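You operate a simulated robot arm through the tools that you are given. There is no shell and no other tool. Be economical: measure what you need, move in short steps, check, and stop when the job is done.

You are at the controls of a simulated robot arm. One attempt, no reset.

TASK
Swap plate C's 2 mm shim for the shim or shims that close the gap, and clamp them.
Fine: fewest shims that fill the gap; the 2 mm shim ends fully out.

It is judged by the outcome, as a careful person would: the job done as asked, and still so three seconds after it is handed in. It fails if anything else is knocked over, pushed out of place, dropped, spilled or broken.

THE ROBOT
A 7-joint arm with a two-finger parallel gripper, fixed in place. Base frame: the origin is at the foot of the arm, x ahead of it, y to its left, z up; the work surface is at about z = 660. Readings come in mm, rad, newtons and seconds.
With the tool pointing down near the work surface it reaches from about 120 to 660 mm from the base axis. Its first joint turns from -1.152 to 1.152 rad. Payload 2.4 kg.
The tool frame sits at the grasp point between the pads (the TCP): z along the fingers, y along the line on which they close. The tips reach 30 mm beyond it. Largest opening 94 mm; finger width 28, thickness 10; the body of the gripper, 50 by 96 mm, starts 55 mm behind the TCP.
Orientation is told as [roll, pitch, yaw] about the base's x, y, z axes, in that order, counted from this pose: with the fingers straight down and closing along the base's y, the tool's x points along the base's -x, its y along +y and its z along -z.

THE INTERFACE
- The arm moves only by the tool step_arm. Its argument "commands" is a list of rows, each a list of 7 numbers: the shift along the tool's x, y, z in mm, then the turn, a rotation vector about the tool's x, y, z in rad, then the closure in counts, from 0 (fully open) to 255 (shut). In form: [[dx, dy, dz, wx, wy, wz, grip], ...]. A call has 1 to 20 rows; each row shifts and turns the commanded pose from where the row before left it, along the tool's axes as they then stand. A row lasts 0.2 s, in which the tool goes at most 50 mm and 0.15 rad; a call with a longer step from one row to the next is refused whole, and so is a gripper value outside its range. A pose out of reach is approached as far as the arm can. The call stops where the force on the tool passes 40 N (or 10 N more than at its start, if that is more) or the arm is blocked; 0.2 s more then pass. The fingers move at their own pace (about 153 mm/s each) and stop on an object; they squeeze with about 32 N. The grip force told is the motor's: it shows also when the fingers shut on nothing. Time passes only in rows, and 0.2 s behind the last, so rows that do not move let the fingers close. It gives the time, the measured TCP pose, the force on the tool (base axes), the opening and the grip force at its end, in the units of the frame above (readings bear some noise), with the torque about the TCP (base axes, N m) and any sound that the robot's microphone picked up.
- Cameras (640 x 400 px; columns grow to the right, rows downward): "scene" is fixed at [36.9, 465, 1434]; the picture's right is [-0.66, -0.75, 0.00], its down [-0.52, 0.46, -0.72] and it looks along [0.54, -0.48, -0.69] (base axes); focal length 319 px, centre (320, 200). "wrist" rides on the gripper at [76, 14, -103] in the tool frame; the picture's right is [-0.18, 0.98, 0.00], its down [-0.75, -0.14, -0.64] and it looks along [-0.63, -0.12, 0.77] (tool axes); focal length 243 px, centre (320, 200). There is no depth. A picture from a camera that has moved, and an enlarged one, comes with that camera's place and axes in the base frame and with its lens. The place of the scene camera against the robot may be out by one fixed shift of up to 25 mm in any direction.
- capture(camera): a new picture of that camera. No time passes.
- enlarge(camera, box): a new picture of the part [left, top, right, bottom] of that camera's present view, enlarged. No time passes.
- job_done(): hands the job in; it is judged then, once.

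Work in short steps. Places have to be worked out from the pictures, the camera data and where the tool is seen: move nearer, look again, correct. Check each grasp and each placing, and mend what went wrong. You have 120 turns and 68 pictures in all, those below and enlarged ones among them. Open the gripper and draw the arm clear of the work before you hand the job in, unless the task says otherwise; then end with one line.

The tools are called as a command line: name --pt "numbers of a row" for each row, then --argument value for the rest, lists and objects as JSON in quotes. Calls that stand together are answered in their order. step_arm: Moves the arm, as the interface text tells. Its arguments: {"type":"object","properties":{"commands":{"type":"array"}},"required":["commands"]} The other tools are called the same way: capture (camera) takes a picture; enlarge (camera, box) takes an enlarged picture of a part of a camera's view; job_done () hands the job in.

At the start:

```text
time_s: 0.0
tcp_pos: [419.9, -204.9, 1013.0]
tool_rot: [0.001, 0.0, 0.0]
contact_force: [-0.2, -1.2, 0.9]
moment: [-0.01, -0.01, 0.0]
opening: 94.0
finger_force: 0.1
```

scene: 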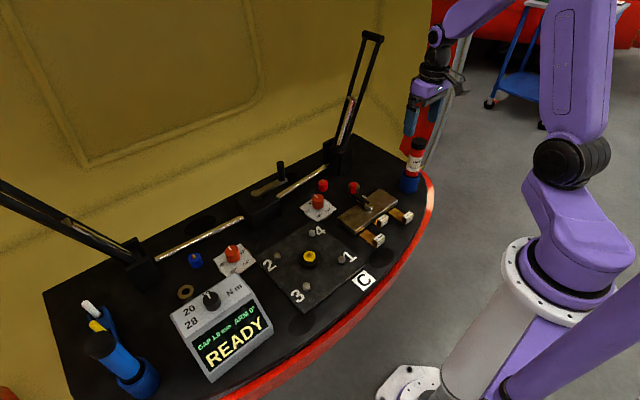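
wrist: 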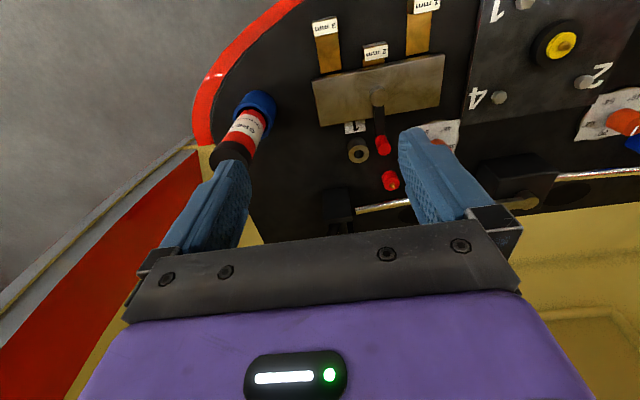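

The scene shows a console with a display, plate C and a brass/wood block with shims. I'll enlarge the key areas to understand them.

enlarge --camera "scene" --box '[300, 160, 440, 250]'

enlarge --camera "scene" --box '[160, 220, 400, 370]'

enlarge --camera "wrist" --box '[280, 0, 640, 225]'

```text
4.44 times, centred on (370, 205) of scene
camera zoom: at [36.9, 465.0, 1434.0], right [-0.66, -0.75, 0.0], down [-0.52, 0.46, -0.72], along [0.54, -0.48, -0.69], focal length 1417 px, centre (98, 178)
```

zoom: 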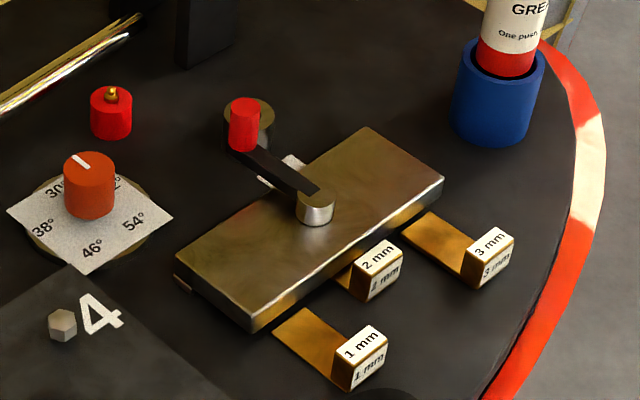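

```text
2.67 times, centred on (280, 295) of scene
camera zoom: at [36.9, 465.0, 1434.0], right [-0.66, -0.75, 0.0], down [-0.52, 0.46, -0.72], along [0.54, -0.48, -0.69], focal length 850 px, centre (427, -53)
```

zoom: 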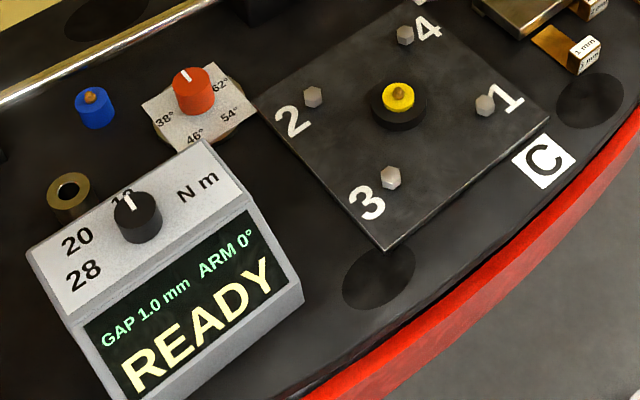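

```text
1.78 times, centred on (460, 112) of wrist
camera zoom: at [344.2, -191.9, 1114.6], right [0.18, 0.98, 0.0], down [0.75, -0.14, 0.64], along [0.63, -0.12, -0.77], focal length 431 px, centre (71, 356)
```

zoom: 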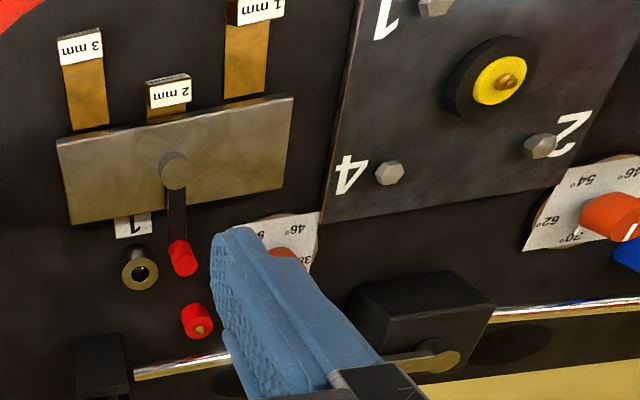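

Next I'll read the display and the lever area at higher zoom.

enlarge --camera "scene" --box '[185, 300, 275, 360]'

enlarge --camera "scene" --box '[335, 175, 415, 225]'

enlarge --camera "wrist" --box '[300, 10, 460, 210]'

```text
6.67 times, centred on (230, 330) of scene
camera zoom: at [36.9, 465.0, 1434.0], right [-0.66, -0.75, 0.0], down [-0.52, 0.46, -0.72], along [0.54, -0.48, -0.69], focal length 2125 px, centre (920, -667)
```

zoom: 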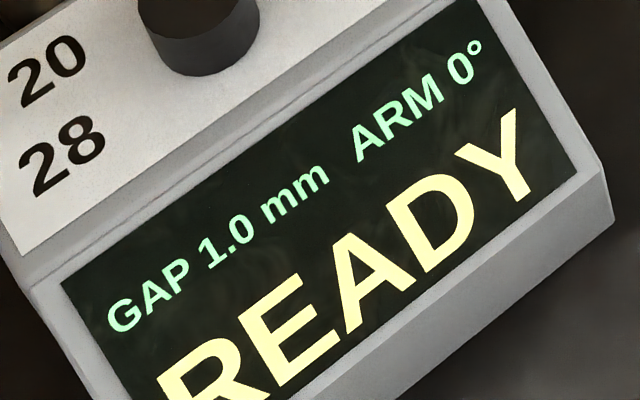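

```text
8.00 times, centred on (375, 200) of scene
camera zoom: at [36.9, 465.0, 1434.0], right [-0.66, -0.75, 0.0], down [-0.52, 0.46, -0.72], along [0.54, -0.48, -0.69], focal length 2550 px, centre (-120, 200)
```

zoom: 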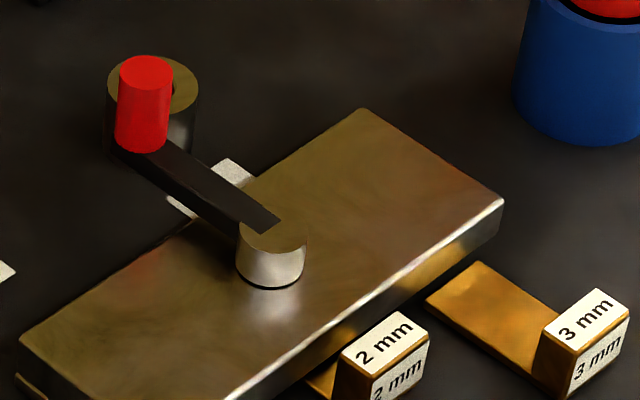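

```text
2.00 times, centred on (380, 110) of wrist
camera zoom: at [344.2, -191.9, 1114.6], right [0.18, 0.98, 0.0], down [0.75, -0.14, 0.64], along [0.63, -0.12, -0.77], focal length 485 px, centre (200, 380)
```

zoom: 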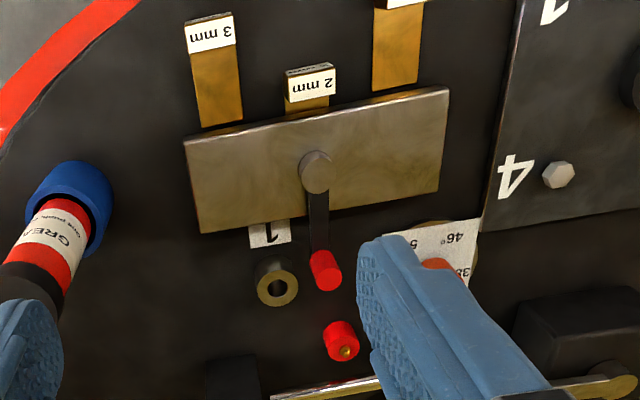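

GAP reads 1.0 mm with the 2 mm shim in, so the total gap is probably 3 mm. I'll check this again after removal. The lever pivot should be near (483,-124), the handle near (551,-121), and the tabs at x≈380–420. I'll move closer to measure.

step_arm --pt "-2.5 20 33 0 0 0 0" --pt "-2.5 20 33 0 0 0 0" --pt "-2.5 20 33 0 0 0 0" --pt "-2.5 20 33 0 0 0 0" --pt "0 0 0 0 0 0 0"

capture --camera "wrist"

```text
time_s: 1.2
tcp_pos: [432.7, -125.2, 882.8]
tool_rot: [0.001, 0.0, 0.0]
contact_force: [0.2, -0.1, -0.3]
moment: [-0.01, 0.01, 0.01]
opening: 93.9
finger_force: 0.1
```

```text
59 pictures are left
camera wrist: at [355.6, -112.5, 984.4], right [0.18, 0.98, 0.0], down [0.75, -0.14, 0.64], along [0.63, -0.12, -0.77], focal length 243 px, centre (320, 200)
```

wrist: 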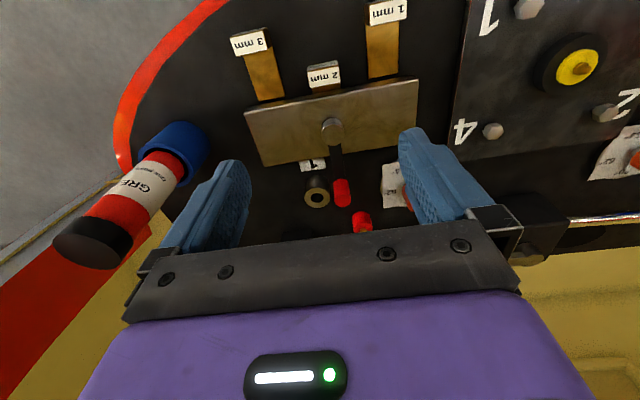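

A closer enlarged view will let me triangulate.

enlarge --camera "wrist" --box '[220, 0, 440, 138]'

enlarge --camera "wrist" --box '[260, 100, 420, 240]'

```text
2.90 times, centred on (330, 69) of wrist
camera zoom: at [355.6, -112.5, 984.4], right [0.18, 0.98, 0.0], down [0.75, -0.14, 0.64], along [0.63, -0.12, -0.77], focal length 703 px, centre (291, 580)
```

zoom: 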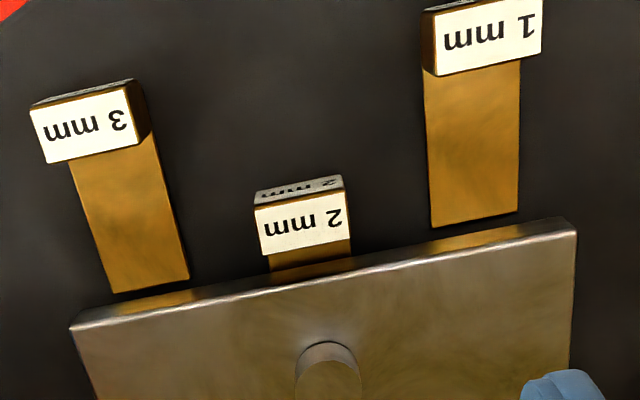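

```text
2.86 times, centred on (340, 170) of wrist
camera zoom: at [355.6, -112.5, 984.4], right [0.18, 0.98, 0.0], down [0.75, -0.14, 0.64], along [0.63, -0.12, -0.77], focal length 693 px, centre (263, 286)
```

zoom: 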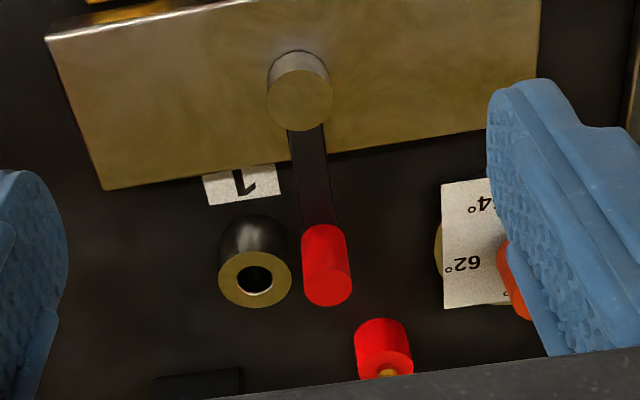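

The 2 mm tab is near (424,-121), the 3 mm tab near (379,-192), the 1 mm tab near (380,-51), the pivot near (483,-121), and the handle near (560,-122) with its top at z≈739. I'll move above the handle with the fingers partly closed.

step_arm --pt "-31.3 0.75 23 0 0 0 90" --pt "-31.3 0.75 23 0 0 0 90" --pt "-31.3 0.75 23 0 0 0 90" --pt "-31.3 0.75 18 0 0 0 90" --pt "0 0 0 0 0 0 90"

capture --camera "wrist"

capture --camera "scene"

```text
time_s: 2.4
tcp_pos: [555.1, -123.2, 793.7]
tool_rot: [-0.001, 0.002, 0.001]
contact_force: [0.5, 0.3, -0.3]
moment: [0.03, 0.02, 0.0]
opening: 60.9
finger_force: 0.1
```

```text
56 pictures are left
camera wrist: at [478.8, -109.6, 896.2], right [0.18, 0.98, 0.0], down [0.75, -0.14, 0.64], along [0.63, -0.12, -0.77], focal length 243 px, centre (320, 200)
```

wrist: 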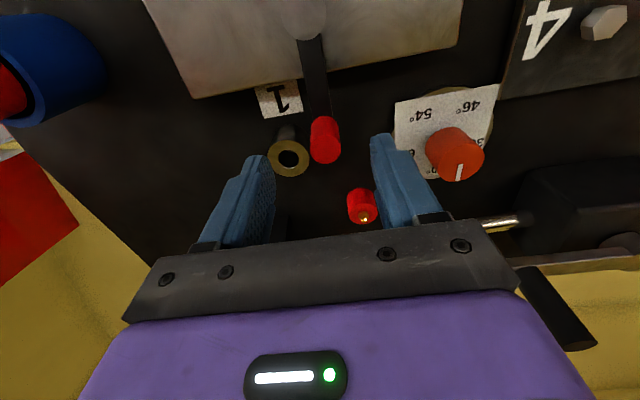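

```text
55 pictures are left
```

scene: 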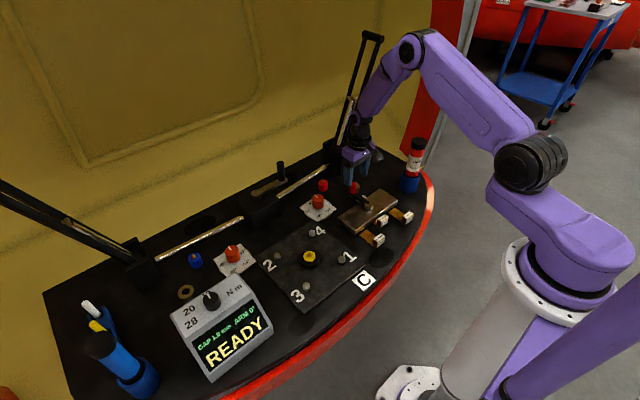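

The handle centre is near (558,-123). The bushing top is at z≈703, next to the left finger, so I'll keep the tips above 705. I'll lower to TCP z≈737 and close on the handle.

step_arm --pt "-3 0 28 0 0 0 90" --pt "0 0 29 0 0 0 90" --pt "0 0 0 0 0 0 90" --pt "0 0 0 0 0 0 255" --pt "0 0 0 0 0 0 255" --pt "0 0 0 0 0 0 255"

capture --camera "wrist"

```text
time_s: 3.8
tcp_pos: [557.6, -122.7, 737.3]
tool_rot: [0.0, 0.0, 0.0]
contact_force: [4.2, 0.4, -8.0]
moment: [0.54, -0.22, -0.03]
opening: 21.6
finger_force: 45.0
```

```text
54 pictures are left
camera wrist: at [481.5, -109.7, 840.1], right [0.18, 0.98, 0.0], down [0.75, -0.14, 0.64], along [0.63, -0.12, -0.77], focal length 243 px, centre (320, 200)
```

wrist: 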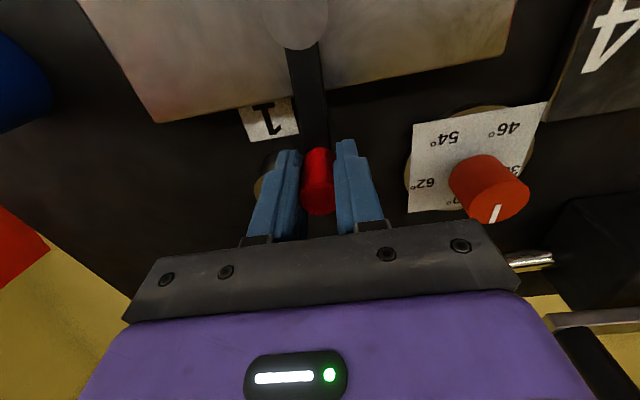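

The handle is gripped (21.6 mm). I'll try turning the lever counter-clockwise a little about the pivot near (483,-121), R≈75, and watch the forces.

step_arm --pt "0.37 7.5 0 0 0 -0.1 255" --pt "0.37 7.5 0 0 0 -0.1 255"

```text
time_s: 4.4
tcp_pos: [557.6, -119.3, 737.1]
tool_rot: [-0.003, -0.003, 0.185]
contact_force: [4.2, -39.9, 1.8]
moment: [0.4, 0.62, -0.69]
opening: 21.5
finger_force: 45.1
```

It resists at 40 N counter-clockwise after only ~3 mm. I'll back off and try clockwise.

step_arm --pt "0 -7.5 0 0 0 0.1 255" --pt "0 -7.5 0 0 0 0.1 255" --pt "0 0 0 0 0 0 255"

step_arm --pt "0.37 -7.5 0 0 0 0.1 255" --pt "0.37 -7.5 0 0 0 0.1 255"

```text
time_s: 5.2
tcp_pos: [559.7, -119.8, 736.8]
tool_rot: [0.001, 0.002, 0.001]
contact_force: [-13.2, 0.8, 29.6]
moment: [-0.56, 0.3, -0.03]
opening: 21.5
finger_force: 45.1
```

```text
time_s: 5.8
tcp_pos: [557.7, -135.7, 736.2]
tool_rot: [-0.001, 0.003, -0.2]
contact_force: [-18.2, 5.1, 27.2]
moment: [-0.47, 0.11, 0.0]
opening: 21.5
finger_force: 44.2
```

The lever moves clockwise easily. Some stress has built up (x −18, z +27 N), so I'll look before continuing.

capture --camera "wrist"

enlarge --camera "scene" --box '[320, 140, 420, 250]'

enlarge --camera "scene" --box '[185, 300, 275, 360]'

```text
53 pictures are left
camera wrist: at [485.6, -108.2, 838.8], right [0.38, 0.93, 0.0], down [0.71, -0.29, 0.64], along [0.59, -0.24, -0.77], focal length 243 px, centre (320, 200)
```

wrist: 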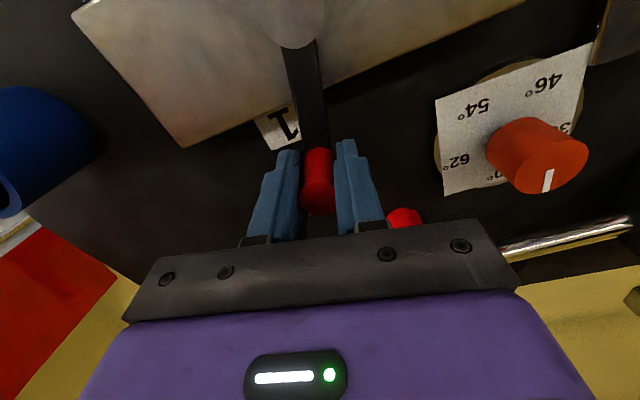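

```text
3.64 times, centred on (370, 195) of scene
camera zoom: at [36.1, 465.3, 1433.9], right [-0.66, -0.75, 0.0], down [-0.52, 0.46, -0.72], along [0.54, -0.48, -0.69], focal length 1159 px, centre (138, 218)
```

zoom: 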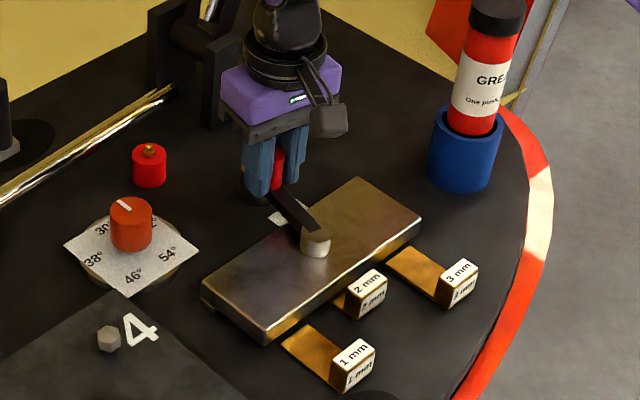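

```text
6.67 times, centred on (230, 330) of scene
camera zoom: at [36.1, 465.3, 1433.9], right [-0.66, -0.75, 0.0], down [-0.52, 0.46, -0.72], along [0.54, -0.48, -0.69], focal length 2125 px, centre (920, -667)
```

zoom: 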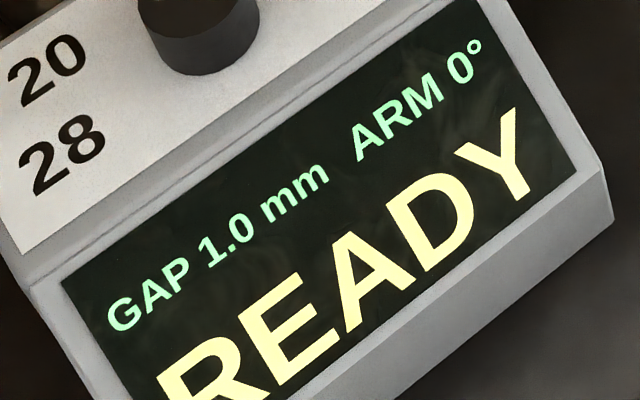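

The lever has turned clockwise with the fingers. I'll open slightly to release the stress and see the free pose.

step_arm --pt "0 0 0 0 0 0 165" --pt "0 0 0 0 0 0 165"

```text
time_s: 6.4
tcp_pos: [559.0, -136.3, 736.4]
tool_rot: [0.0, -0.001, -0.202]
contact_force: [-1.2, -0.2, 0.0]
moment: [-0.01, 0.02, -0.01]
opening: 33.0
finger_force: 0.1
```

It's free now. I'll move inward 2 mm, regrip and continue clockwise.

step_arm --pt "2 0 0 0 0 0 165" --pt "0 0 0 0 0 0 255" --pt "0 0 0 0 0 0 255" --pt "0.37 -7.5 0 0 0 0.1 255" --pt "0.37 -7.5 0 0 0 0.1 255" --pt "0.37 -7.5 0 0 0 0.1 255"

```text
time_s: 7.8
tcp_pos: [549.1, -157.0, 736.0]
tool_rot: [-0.002, 0.001, -0.503]
contact_force: [0.0, 2.5, -2.0]
moment: [0.7, 0.17, -0.1]
opening: 21.8
finger_force: 45.2
```

It turns freely now with low force. Continuing clockwise.

step_arm --pt "0.37 -7.5 0 0 0 0.1 255" --pt "0.37 -7.5 0 0 0 0.1 255" --pt "0.37 -7.5 0 0 0 0.1 255" --pt "0.37 -7.5 0 0 0 0.1 255" --pt "0.37 -7.5 0 0 0 0.1 255"

capture --camera "wrist"

enlarge --camera "scene" --box '[320, 140, 420, 250]'

```text
time_s: 9.0
tcp_pos: [522.9, -183.3, 734.8]
tool_rot: [-0.001, 0.002, -1.0]
contact_force: [-7.9, 17.9, 8.9]
moment: [0.53, -0.46, -0.14]
opening: 21.6
finger_force: 44.5
```

```text
50 pictures are left
camera wrist: at [493.0, -112.6, 838.5], right [0.93, 0.38, 0.0], down [0.29, -0.71, 0.64], along [0.24, -0.59, -0.77], focal length 243 px, centre (320, 200)
```

wrist: 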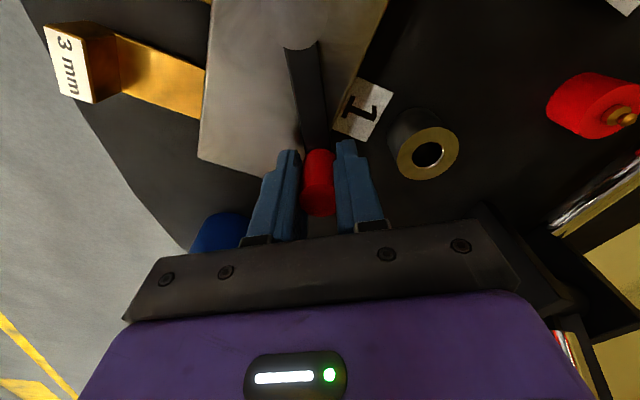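

```text
3.64 times, centred on (370, 195) of scene
camera zoom: at [36.6, 465.4, 1433.9], right [-0.66, -0.75, 0.0], down [-0.52, 0.46, -0.72], along [0.54, -0.48, -0.69], focal length 1159 px, centre (138, 218)
```

zoom: 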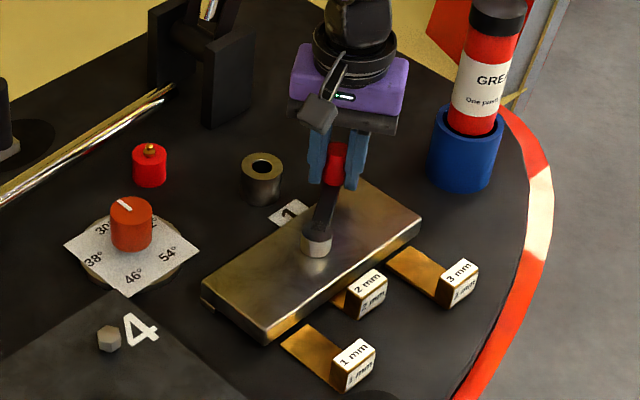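

The lever is nearly across the plate and the grease gun is still well clear. I'll continue to about 90° with a small inward correction.

step_arm --pt "1.7 -7.4 0 0 0 0.1 255" --pt "0.37 -7.4 0 0 0 0.1 255" --pt "0.37 -7.4 0 0 0 0.1 255" --pt "0.37 -7.4 0 0 0 0.1 255" --pt "0.37 -7.4 0 0 0 0.1 255" --pt "0.2 -5 0 0 0 0.07 255"

enlarge --camera "scene" --box '[320, 140, 420, 250]'

```text
time_s: 10.4
tcp_pos: [484.3, -193.6, 737.1]
tool_rot: [0.006, -0.004, -1.57]
contact_force: [14.7, 14.4, -12.9]
moment: [-0.06, 0.58, 0.23]
opening: 21.8
finger_force: 44.8
```

```text
3.64 times, centred on (370, 195) of scene
camera zoom: at [37.5, 465.3, 1433.9], right [-0.66, -0.75, 0.0], down [-0.52, 0.46, -0.72], along [0.54, -0.48, -0.69], focal length 1159 px, centre (138, 218)
```

zoom: 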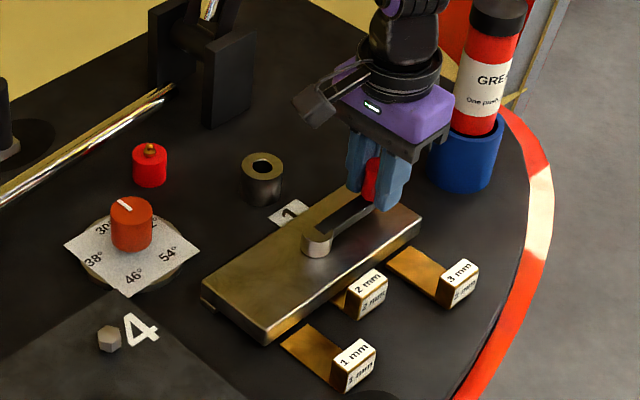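

There's a slight opposing reaction at ~90°, which may be the end stop. I'll test a little further.

step_arm --pt "0.37 -7.4 0 0 0 0.1 255"

```text
time_s: 10.8
tcp_pos: [484.2, -193.2, 736.1]
tool_rot: [0.015, -0.006, -1.619]
contact_force: [11.1, -1.9, -13.4]
moment: [-0.09, 1.0, 0.07]
opening: 21.8
finger_force: 44.5
stopped in row 1: the force on the tool passed its limit at 45 N (the readings are from after the stop); the commanded pose is now the measured one
```

The end stop is at 90°, so the lever is in the open position. I'll release, rise and turn the yaw back to 0.

step_arm --pt "0 0 0 0 0 0 150" --pt "0 0 0 0 0 0 150" --pt "0 0 -40 0 0 0 150" --pt "0 0 -45 0 0 0 150" --pt "0 0 0 0 0 -0.147 150" --pt "0 0 0 0 0 -0.147 150" --pt "0 0 0 0 0 -0.147 150" --pt "0 0 0 0 0 -0.147 150" --pt "0 0 0 0 0 -0.147 150" --pt "0 0 0 0 0 -0.147 150" --pt "0 0 0 0 0 -0.147 150" --pt "0 0 0 0 0 -0.147 150" --pt "0 0 0 0 0 -0.147 150" --pt "0 0 0 0 0 -0.147 150" --pt "0 0 0 0 0 -0.149 150" --pt "0 0 0 0 0 0 150"

enlarge --camera "scene" --box '[160, 220, 400, 370]'

```text
time_s: 14.2
tcp_pos: [481.8, -193.5, 822.3]
tool_rot: [-0.006, -0.015, 0.0]
contact_force: [0.1, 0.0, 0.3]
moment: [0.03, 0.01, 0.03]
opening: 38.5
finger_force: 0.0
```

```text
2.67 times, centred on (280, 295) of scene
camera zoom: at [36.9, 465.0, 1434.0], right [-0.66, -0.75, 0.0], down [-0.52, 0.46, -0.72], along [0.54, -0.48, -0.69], focal length 850 px, centre (427, -53)
```

zoom: 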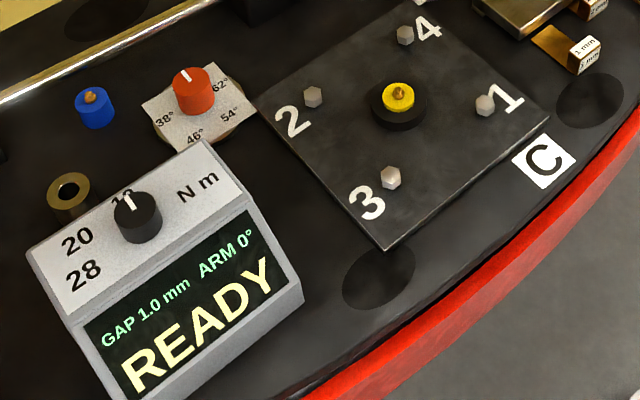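

The display still shows GAP 1.0. I'll move above the 2 mm tab, correct the small tilt, and look.

step_arm --pt "21 24.2 20 -0.006 0.015 0 92" --pt "21 24.2 20 0 0 0 92" --pt "21 24.2 20 0 0 0 92" --pt "0 0 0 0 0 0 92"

capture --camera "wrist"

```text
time_s: 15.2
tcp_pos: [418.3, -122.8, 760.3]
tool_rot: [0.0, 0.003, -0.003]
contact_force: [-0.4, -0.8, -1.0]
moment: [0.0, -0.02, 0.01]
opening: 60.2
finger_force: 0.1
```

```text
46 pictures are left
camera wrist: at [342.3, -108.2, 863.8], right [0.19, 0.98, 0.0], down [0.75, -0.14, 0.64], along [0.63, -0.12, -0.77], focal length 243 px, centre (320, 200)
```

wrist: 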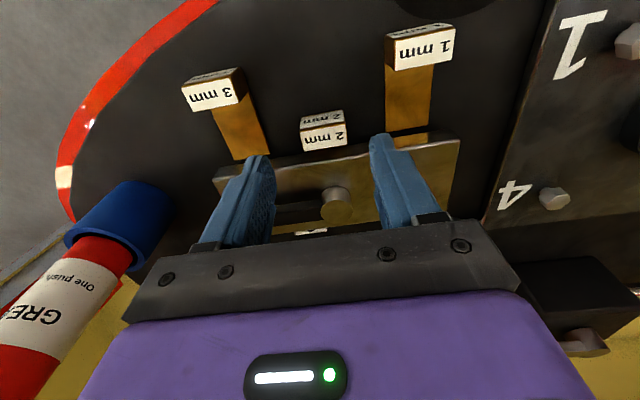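

The tab's top is at z≈690, centre (423,-120), and the plate front edge is at x≈447. I'll descend to TCP z≈705 and grip the tab.

step_arm --pt "0 1.3 27 0 0 0 92" --pt "0 1.2 28 0 0 0 92" --pt "0 0 0 0 0 0 92" --pt "0 0 0 0 0 0 255" --pt "0 0 0 0 0 0 255" --pt "0 0 0 0 0 0 255"

capture --camera "wrist"

enlarge --camera "scene" --box '[335, 175, 425, 255]'

```text
time_s: 16.6
tcp_pos: [418.9, -120.2, 705.4]
tool_rot: [0.001, 0.001, -0.004]
contact_force: [0.5, -4.1, -8.8]
moment: [-0.09, -0.3, 0.12]
opening: 35.1
finger_force: 44.7
```

```text
45 pictures are left
camera wrist: at [342.7, -106.3, 807.7], right [0.19, 0.98, 0.0], down [0.75, -0.14, 0.64], along [0.63, -0.12, -0.77], focal length 243 px, centre (320, 200)
```

wrist: 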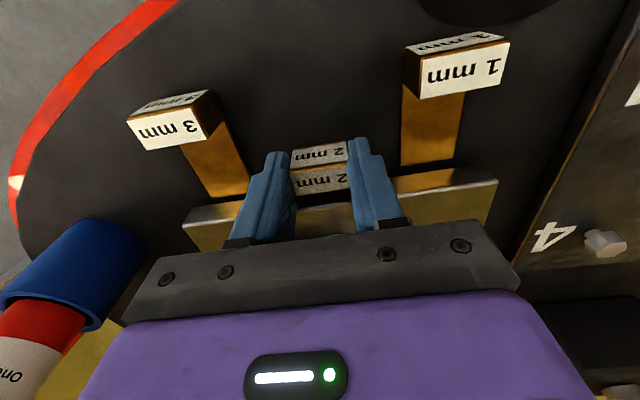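

```text
5.00 times, centred on (380, 215) of scene
camera zoom: at [37.1, 464.9, 1434.0], right [-0.66, -0.75, 0.0], down [-0.52, 0.46, -0.72], along [0.54, -0.48, -0.69], focal length 1594 px, centre (20, 125)
```

zoom: 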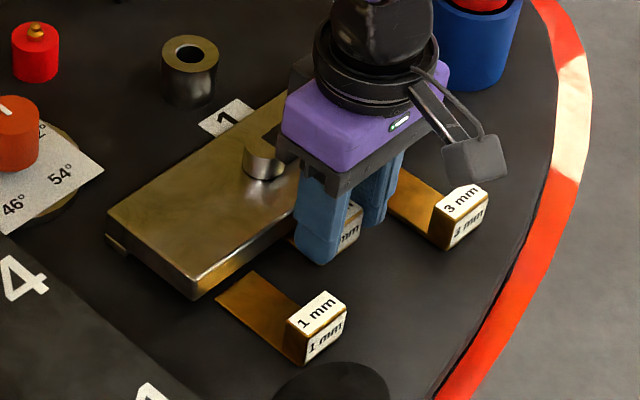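

The tab is held (35 mm). I'll pull the shim straight out along −x.

step_arm --pt "10 0 0 0 0 0 255" --pt "12 0 0 0 0 0 255" --pt "12 0 0 0 0 0 255" --pt "12 0 0 0 0 0 255" --pt "12 0 0 0 0 0 255" --pt "12 0 0 0 0 0 255" --pt "0 0 0 0 0 0 255"

capture --camera "wrist"

enlarge --camera "scene" --box '[335, 175, 425, 255]'

enlarge --camera "scene" --box '[185, 300, 275, 360]'

```text
time_s: 17.4
tcp_pos: [387.3, -119.7, 705.2]
tool_rot: [-0.001, 0.002, -0.004]
contact_force: [-0.6, -2.2, -6.7]
moment: [-0.02, 0.06, 0.23]
opening: 35.2
finger_force: 44.7
stopped in row 4: the force on the tool passed its limit at 41 N (the readings are from after the stop); the commanded pose is now the measured one
```

```text
43 pictures are left
camera wrist: at [310.7, -106.2, 807.9], right [0.19, 0.98, 0.0], down [0.75, -0.15, 0.64], along [0.63, -0.12, -0.77], focal length 243 px, centre (320, 200)
```

wrist: 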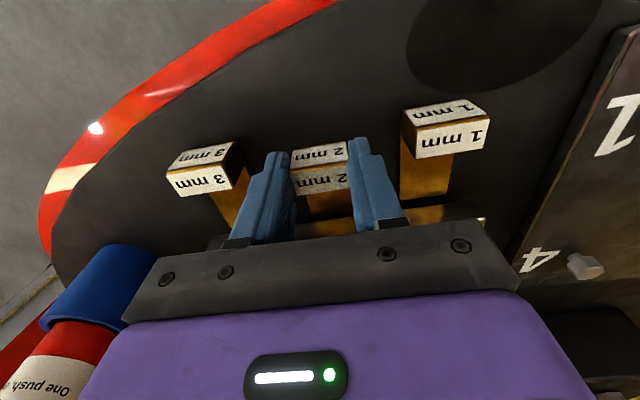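

```text
5.00 times, centred on (380, 215) of scene
camera zoom: at [37.0, 465.0, 1434.0], right [-0.66, -0.75, 0.0], down [-0.52, 0.46, -0.72], along [0.54, -0.48, -0.69], focal length 1594 px, centre (20, 125)
```

zoom: 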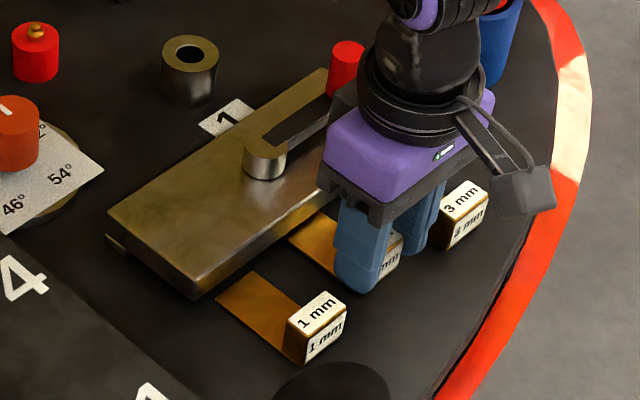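

```text
6.67 times, centred on (230, 330) of scene
camera zoom: at [37.0, 465.0, 1434.0], right [-0.66, -0.75, 0.0], down [-0.52, 0.46, -0.72], along [0.54, -0.48, -0.69], focal length 2125 px, centre (920, -667)
```

zoom: 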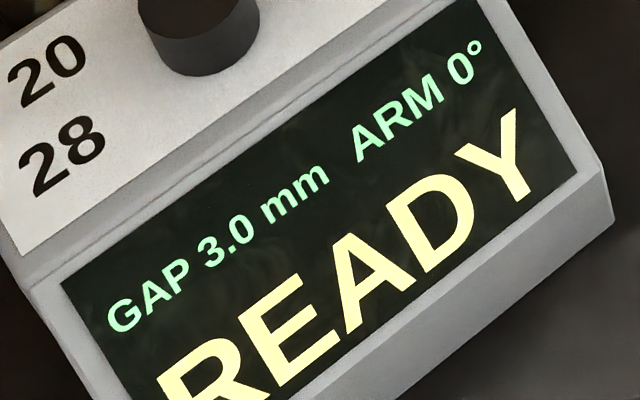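

The display now reads GAP 3.0, so the single 3 mm shim is the answer. The 2 mm tab sits ~11 mm short of its neighbours' out position, so I'll pull more gently.

step_arm --pt "4 0 0 0 0 0 255" --pt "4 0 0 0 0 0 255" --pt "4 0 0 0 0 0 255"

```text
time_s: 18.2
tcp_pos: [375.0, -119.7, 705.2]
tool_rot: [0.0, 0.001, -0.008]
contact_force: [-0.7, -9.7, -10.8]
moment: [-0.22, 0.42, 0.22]
opening: 35.1
finger_force: 45.1
```

It moved freely. Checking whether the tab came along and whether it's fully out.

capture --camera "wrist"

enlarge --camera "scene" --box '[350, 195, 420, 255]'

```text
40 pictures are left
camera wrist: at [299.0, -106.0, 807.8], right [0.19, 0.98, 0.0], down [0.75, -0.15, 0.64], along [0.63, -0.12, -0.77], focal length 243 px, centre (320, 200)
```

wrist: 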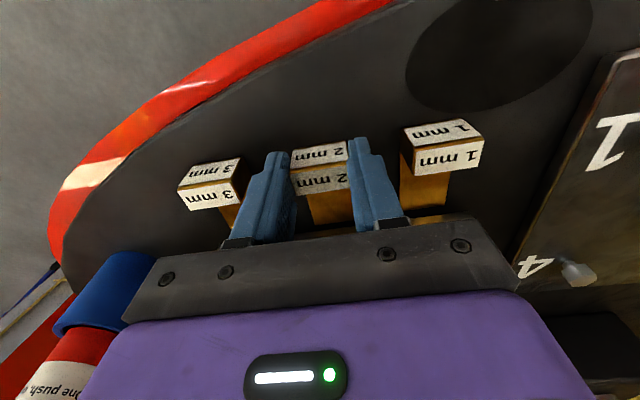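

```text
6.67 times, centred on (385, 225) of scene
camera zoom: at [37.1, 464.8, 1434.1], right [-0.66, -0.75, 0.0], down [-0.52, 0.46, -0.72], along [0.54, -0.48, -0.69], focal length 2125 px, centre (-113, 33)
```

zoom: 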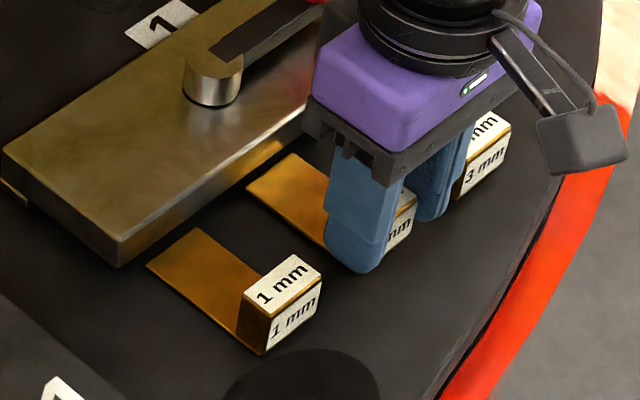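

The 2 mm shim is fully out, in line with the others. I'll ease it 3 mm further for margin, release and rise.

step_arm --pt "3 0 0 0 0 0 255" --pt "0 0 0 0 0 0 255" --pt "0 0 0 0 0 0 165" --pt "0 0 0 0 0 0 120" --pt "0 0 -35 0 0 0 92" --pt "0 0 -25 0 0 0 92"

```text
time_s: 19.6
tcp_pos: [371.9, -121.0, 765.5]
tool_rot: [0.0, 0.001, -0.005]
contact_force: [-0.2, 0.0, 0.4]
moment: [-0.01, -0.03, -0.01]
opening: 60.0
finger_force: 0.0
```

Now to the 3 mm tab at about (380,-191).

step_arm --pt "-2 -35 0 0 0 0 92" --pt "-2 -35 0 0 0 0 92" --pt "0 0 0 0 0 0 92"

capture --camera "wrist"

```text
time_s: 20.4
tcp_pos: [376.2, -189.8, 765.6]
tool_rot: [0.001, 0.002, -0.005]
contact_force: [0.9, -0.2, -0.4]
moment: [0.0, 0.01, 0.03]
opening: 60.2
finger_force: 0.1
```

```text
38 pictures are left
camera wrist: at [300.5, -176.2, 867.4], right [0.19, 0.98, 0.0], down [0.75, -0.14, 0.64], along [0.63, -0.12, -0.77], focal length 243 px, centre (320, 200)
```

wrist: 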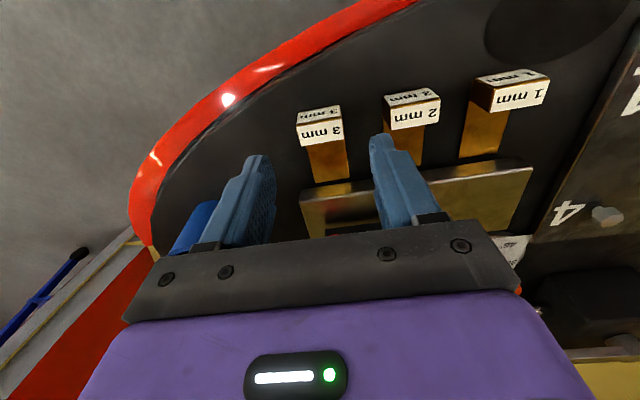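

The 3 mm tab centre is (380,-191.4). Descending and gripping.

step_arm --pt "0 -0.8 30 0 0 0 92" --pt "0 -0.8 30 0 0 0 92" --pt "0 0 0 0 0 0 92" --pt "0 0 0 0 0 0 255" --pt "0 0 0 0 0 0 255" --pt "0 0 0 0 0 0 255"

```text
time_s: 21.8
tcp_pos: [376.9, -191.7, 705.4]
tool_rot: [-0.001, 0.002, -0.003]
contact_force: [0.8, 4.3, -5.5]
moment: [0.08, -0.19, 0.27]
opening: 34.9
finger_force: 45.1
```

Gripped. I'll push in (+x) gently.

step_arm --pt "-5 0 0 0 0 0 255" --pt "-5 0 0 0 0 0 255" --pt "-5 0 0 0 0 0 255" --pt "-5 0 0 0 0 0 255"

enlarge --camera "scene" --box '[335, 175, 425, 255]'

```text
time_s: 22.8
tcp_pos: [395.6, -190.6, 705.8]
tool_rot: [0.001, 0.003, -0.002]
contact_force: [-0.9, 20.9, 28.9]
moment: [0.58, 0.05, 0.01]
opening: 35.0
finger_force: 45.0
```

```text
5.00 times, centred on (380, 215) of scene
camera zoom: at [36.5, 465.6, 1433.8], right [-0.66, -0.75, 0.0], down [-0.52, 0.46, -0.72], along [0.54, -0.48, -0.69], focal length 1594 px, centre (20, 125)
```

zoom: 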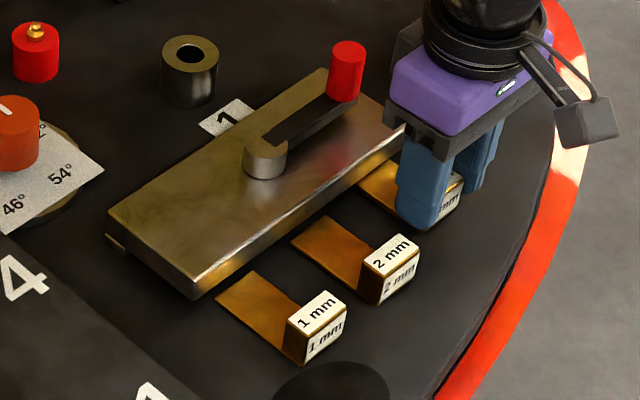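

It's sliding in, with some lateral and vertical stress. I'll relax by regripping, then continue.

step_arm --pt "0 0 0 0 0 0 140" --pt "0 0 0 0 0 0 140" --pt "0 0.5 0 0 0 0 255" --pt "0 0 0 0 0 0 255" --pt "-5 0 0 0 0 0 255" --pt "-5 0 0 0 0 0 255" --pt "-5 0 0 0 0 0 255"

```text
time_s: 24.4
tcp_pos: [410.1, -191.0, 705.0]
tool_rot: [0.0, 0.006, -0.006]
contact_force: [-0.5, 10.6, -13.7]
moment: [0.25, 0.6, 0.33]
opening: 35.2
finger_force: 45.1
```

Tab at ~413. I'll continue to its seated position near 423.5.

step_arm --pt "-4 0 0 0 0 0 255" --pt "-4 0 0 0 0 0 255" --pt "-3 0 0 0 0 0 255" --pt "-2 0 0 0 0 0 255" --pt "-2 0 0 0 0 0 255" --pt "0 0 0 0 0 0 255"

enlarge --camera "scene" --box '[185, 300, 275, 360]'

```text
time_s: 25.8
tcp_pos: [421.5, -189.9, 705.0]
tool_rot: [0.003, 0.009, -0.006]
contact_force: [-16.1, 9.1, -9.3]
moment: [-0.23, 0.26, 0.64]
opening: 35.0
finger_force: 44.8
```

```text
6.67 times, centred on (230, 330) of scene
camera zoom: at [36.8, 465.2, 1434.0], right [-0.66, -0.75, 0.0], down [-0.52, 0.46, -0.72], along [0.54, -0.48, -0.69], focal length 2125 px, centre (920, -667)
```

zoom: 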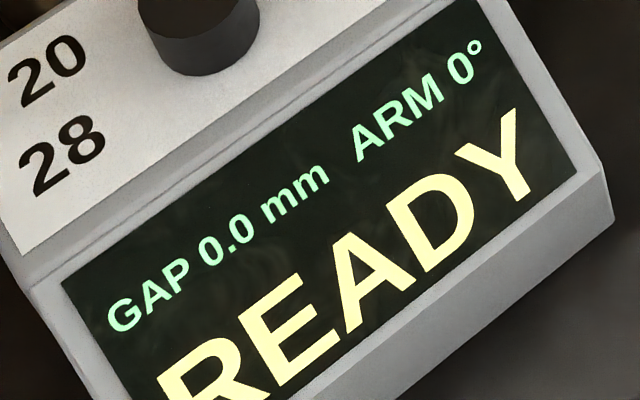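

GAP 0.0, and the 3 mm shim is seated. I'll release, rise and move above the lever handle at (484,-194), yaw −1.57.

step_arm --pt "0 0 0 0 0 0 140" --pt "0 0 0 0 0 0 120" --pt "0 0 -40 0 0 0 120" --pt "0 0 -40 0 0 0 120" --pt "0 0 -38 0 0 0 120" --pt "-31 -2 0 0 0 0 120" --pt "-31 -2 0 0 0 0 120" --pt "0 0 0 0 0 0.145 120" --pt "0 0 0 0 0 0.145 120" --pt "0 0 0 0 0 0.145 120" --pt "0 0 0 0 0 0.145 120" --pt "0 0 0 0 0 0.145 120" --pt "0 0 0 0 0 0.145 120" --pt "0 0 0 0 0 0.145 120" --pt "0 0 0 0 0 0.145 120" --pt "0 0 0 0 0 0.145 120" --pt "0 0 0 0 0 0.145 120" --pt "0 0 0 0 0 0.116 120" --pt "0 0 0 0 0 0 120"

capture --camera "wrist"

enlarge --camera "scene" --box '[320, 140, 420, 250]'

```text
time_s: 29.8
tcp_pos: [488.6, -195.3, 821.9]
tool_rot: [-0.003, 0.001, -1.574]
contact_force: [-0.4, -0.3, 0.1]
moment: [0.0, 0.03, -0.07]
opening: 49.6
finger_force: 0.0
```

```text
35 pictures are left
camera wrist: at [502.5, -120.0, 925.2], right [0.98, -0.19, 0.0], down [-0.14, -0.75, 0.64], along [-0.12, -0.63, -0.77], focal length 243 px, centre (320, 200)
```

wrist: 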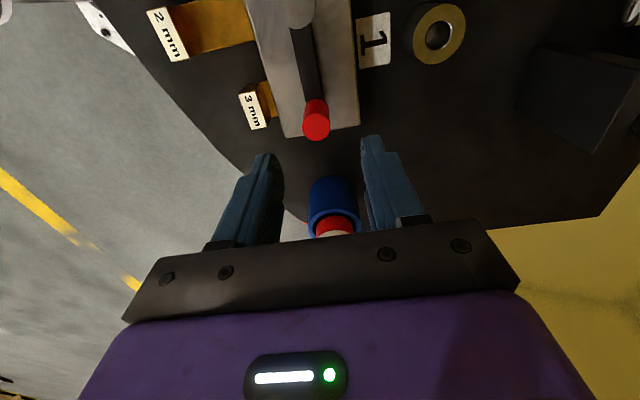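

```text
3.64 times, centred on (370, 195) of scene
camera zoom: at [36.9, 465.0, 1434.0], right [-0.66, -0.75, 0.0], down [-0.52, 0.46, -0.72], along [0.54, -0.48, -0.69], focal length 1159 px, centre (138, 218)
```

zoom: 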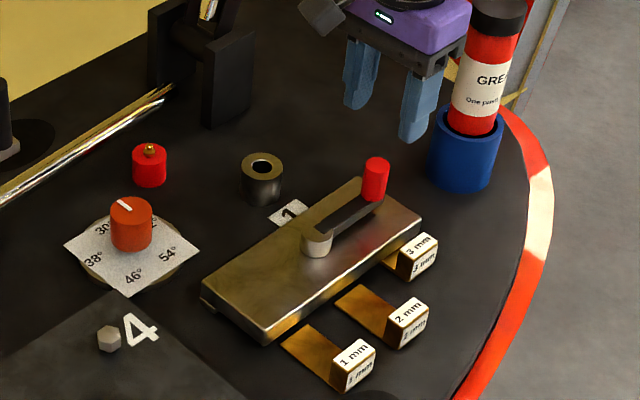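

The handle is at about (484.5,-197). I'll shift −4 mm in x, descend to z≈737 and grip.

step_arm --pt "0 -4 30 0 0 0 120" --pt "0 0 30 0 0 0 120" --pt "0 0 24 0 0 0 120" --pt "0 0 0 0 0 0 120" --pt "0 0 0 0 0 0 255" --pt "0 0 0 0 0 0 255" --pt "0 0 0 0 0 0 255"

```text
time_s: 31.4
tcp_pos: [484.7, -193.8, 739.2]
tool_rot: [-0.001, -0.002, -1.573]
contact_force: [10.4, -2.4, -12.3]
moment: [-0.51, 0.34, -0.21]
opening: 21.5
finger_force: 44.7
```

Gripped. Turning the lever counter-clockwise with R≈74.

step_arm --pt "0.37 7.4 0 0 0 -0.1 255" --pt "0.37 7.4 0 0 0 -0.1 255" --pt "0.37 7.4 0 0 0 -0.1 255" --pt "0.37 7.4 0 0 0 -0.1 255" --pt "0.37 7.4 0 0 0 -0.1 255"

```text
time_s: 32.6
tcp_pos: [519.5, -185.8, 739.6]
tool_rot: [-0.003, 0.002, -1.07]
contact_force: [1.0, -1.2, -7.6]
moment: [-0.11, -0.84, 0.03]
opening: 21.4
finger_force: 44.9
```

It's turning smoothly. Continuing.

step_arm --pt "0.37 7.4 0 0 0 -0.1 255" --pt "0.37 7.4 0 0 0 -0.1 255" --pt "0.37 7.4 0 0 0 -0.1 255" --pt "0.37 7.4 0 0 0 -0.1 255" --pt "0.37 7.4 0 0 0 -0.1 255"

```text
time_s: 33.8
tcp_pos: [546.1, -162.5, 738.1]
tool_rot: [-0.002, 0.003, -0.57]
contact_force: [5.5, -8.7, -14.7]
moment: [0.73, 0.35, 0.27]
opening: 21.7
finger_force: 45.5
```

step_arm --pt "0.37 7.4 0 0 0 -0.1 255" --pt "0.37 7.4 0 0 0 -0.1 255" --pt "0.37 7.4 0 0 0 -0.1 255" --pt "0.37 7.4 0 0 0 -0.1 255" --pt "0.37 7.4 0 0 0 -0.1 255" --pt "0.2 4 0 0 0 -0.05 255"

```text
time_s: 35.2
tcp_pos: [559.1, -120.4, 739.2]
tool_rot: [-0.001, 0.0, -0.021]
contact_force: [15.9, -0.8, -18.1]
moment: [0.62, -0.07, 0.02]
opening: 21.5
finger_force: 44.9
```

The lever is back at its starting angle (y≈-120). I'll push a little further to confirm it's hard against the clamped stop.

step_arm --pt "0 3 0 0 0 -0.02 255" --pt "0 3 0 0 0 -0.02 255" --pt "0 2 0 0 0 0 255"

```text
time_s: 36.0
tcp_pos: [558.6, -119.1, 738.9]
tool_rot: [-0.001, -0.002, 0.013]
contact_force: [17.4, -26.4, -12.2]
moment: [0.37, 0.6, 0.2]
opening: 21.8
finger_force: 45.5
```

The lever is against its stop (26 N reaction, same place as at first). I'll release without disturbing it, rise and back away.

step_arm --pt "0 0 0 0 0 0 165" --pt "0 -6 0 0 0 0 150" --pt "0 0 0 0 0 0 120" --pt "0 0 -40 0 0 0 120" --pt "0 0 -45 0 0 0 120" --pt "35 0 -30 0 0 0 0" --pt "35 0 -30 0 0 0 0" --pt "35 0 -20 0 0 0 0" --pt "30 0 0 0 0 0 0" --pt "0 0 0 0 0 0 0"

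capture --camera "wrist"

enlarge --camera "scene" --box '[320, 140, 420, 250]'

enlarge --camera "scene" --box '[160, 220, 400, 370]'

```text
time_s: 38.2
tcp_pos: [421.9, -123.7, 902.2]
tool_rot: [-0.001, 0.002, 0.018]
contact_force: [-0.3, -0.4, -0.5]
moment: [-0.02, 0.02, 0.0]
opening: 94.1
finger_force: 0.1
```

```text
33 pictures are left
camera wrist: at [344.9, -112.0, 1004.7], right [0.17, 0.99, 0.0], down [0.76, -0.13, 0.64], along [0.63, -0.11, -0.77], focal length 243 px, centre (320, 200)
```

wrist: 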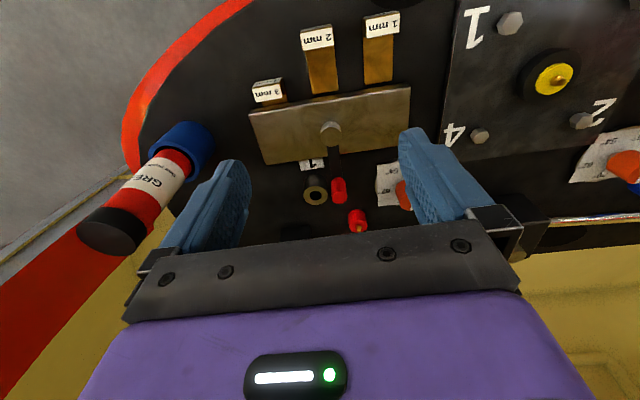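

```text
3.64 times, centred on (370, 195) of scene
camera zoom: at [36.9, 465.0, 1434.0], right [-0.66, -0.75, 0.0], down [-0.52, 0.46, -0.72], along [0.54, -0.48, -0.69], focal length 1159 px, centre (138, 218)
```

zoom: 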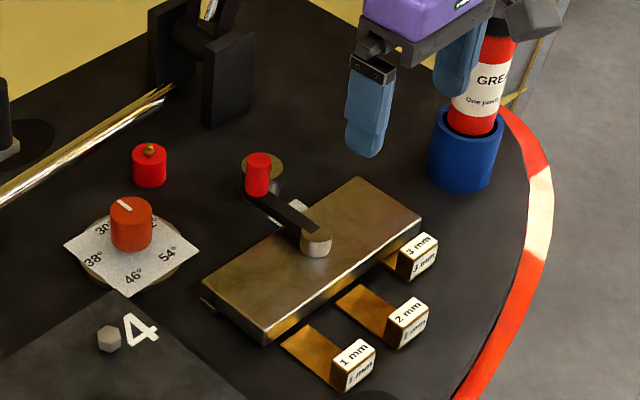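

```text
2.67 times, centred on (280, 295) of scene
camera zoom: at [36.9, 465.0, 1434.0], right [-0.66, -0.75, 0.0], down [-0.52, 0.46, -0.72], along [0.54, -0.48, -0.69], focal length 850 px, centre (427, -53)
```

zoom: 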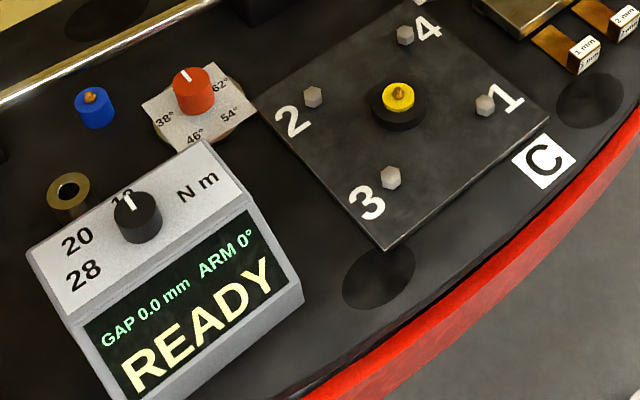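

Everything looks right. One last same-zoom check of the lever angle against the starting picture.

enlarge --camera "scene" --box '[335, 175, 415, 225]'

```text
8.00 times, centred on (375, 200) of scene
camera zoom: at [36.9, 465.0, 1434.0], right [-0.66, -0.75, 0.0], down [-0.52, 0.46, -0.72], along [0.54, -0.48, -0.69], focal length 2550 px, centre (-120, 200)
```

zoom: 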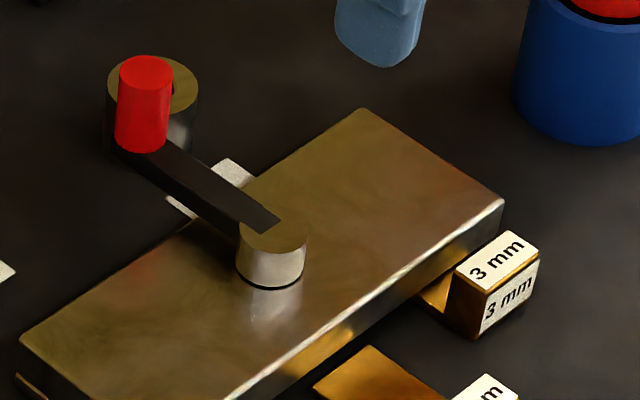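

The lever looks the same as in the starting clamped picture, the gap reads 0.0, and the 2 mm shim is fully out. Handing in.

job_done

```text
The job is handed in.
```

I swapped plate C's 2 mm shim, now fully out, for the single 3 mm shim, clamped it with the lever back at its original stop, and the gap display reads 0.0 mm.
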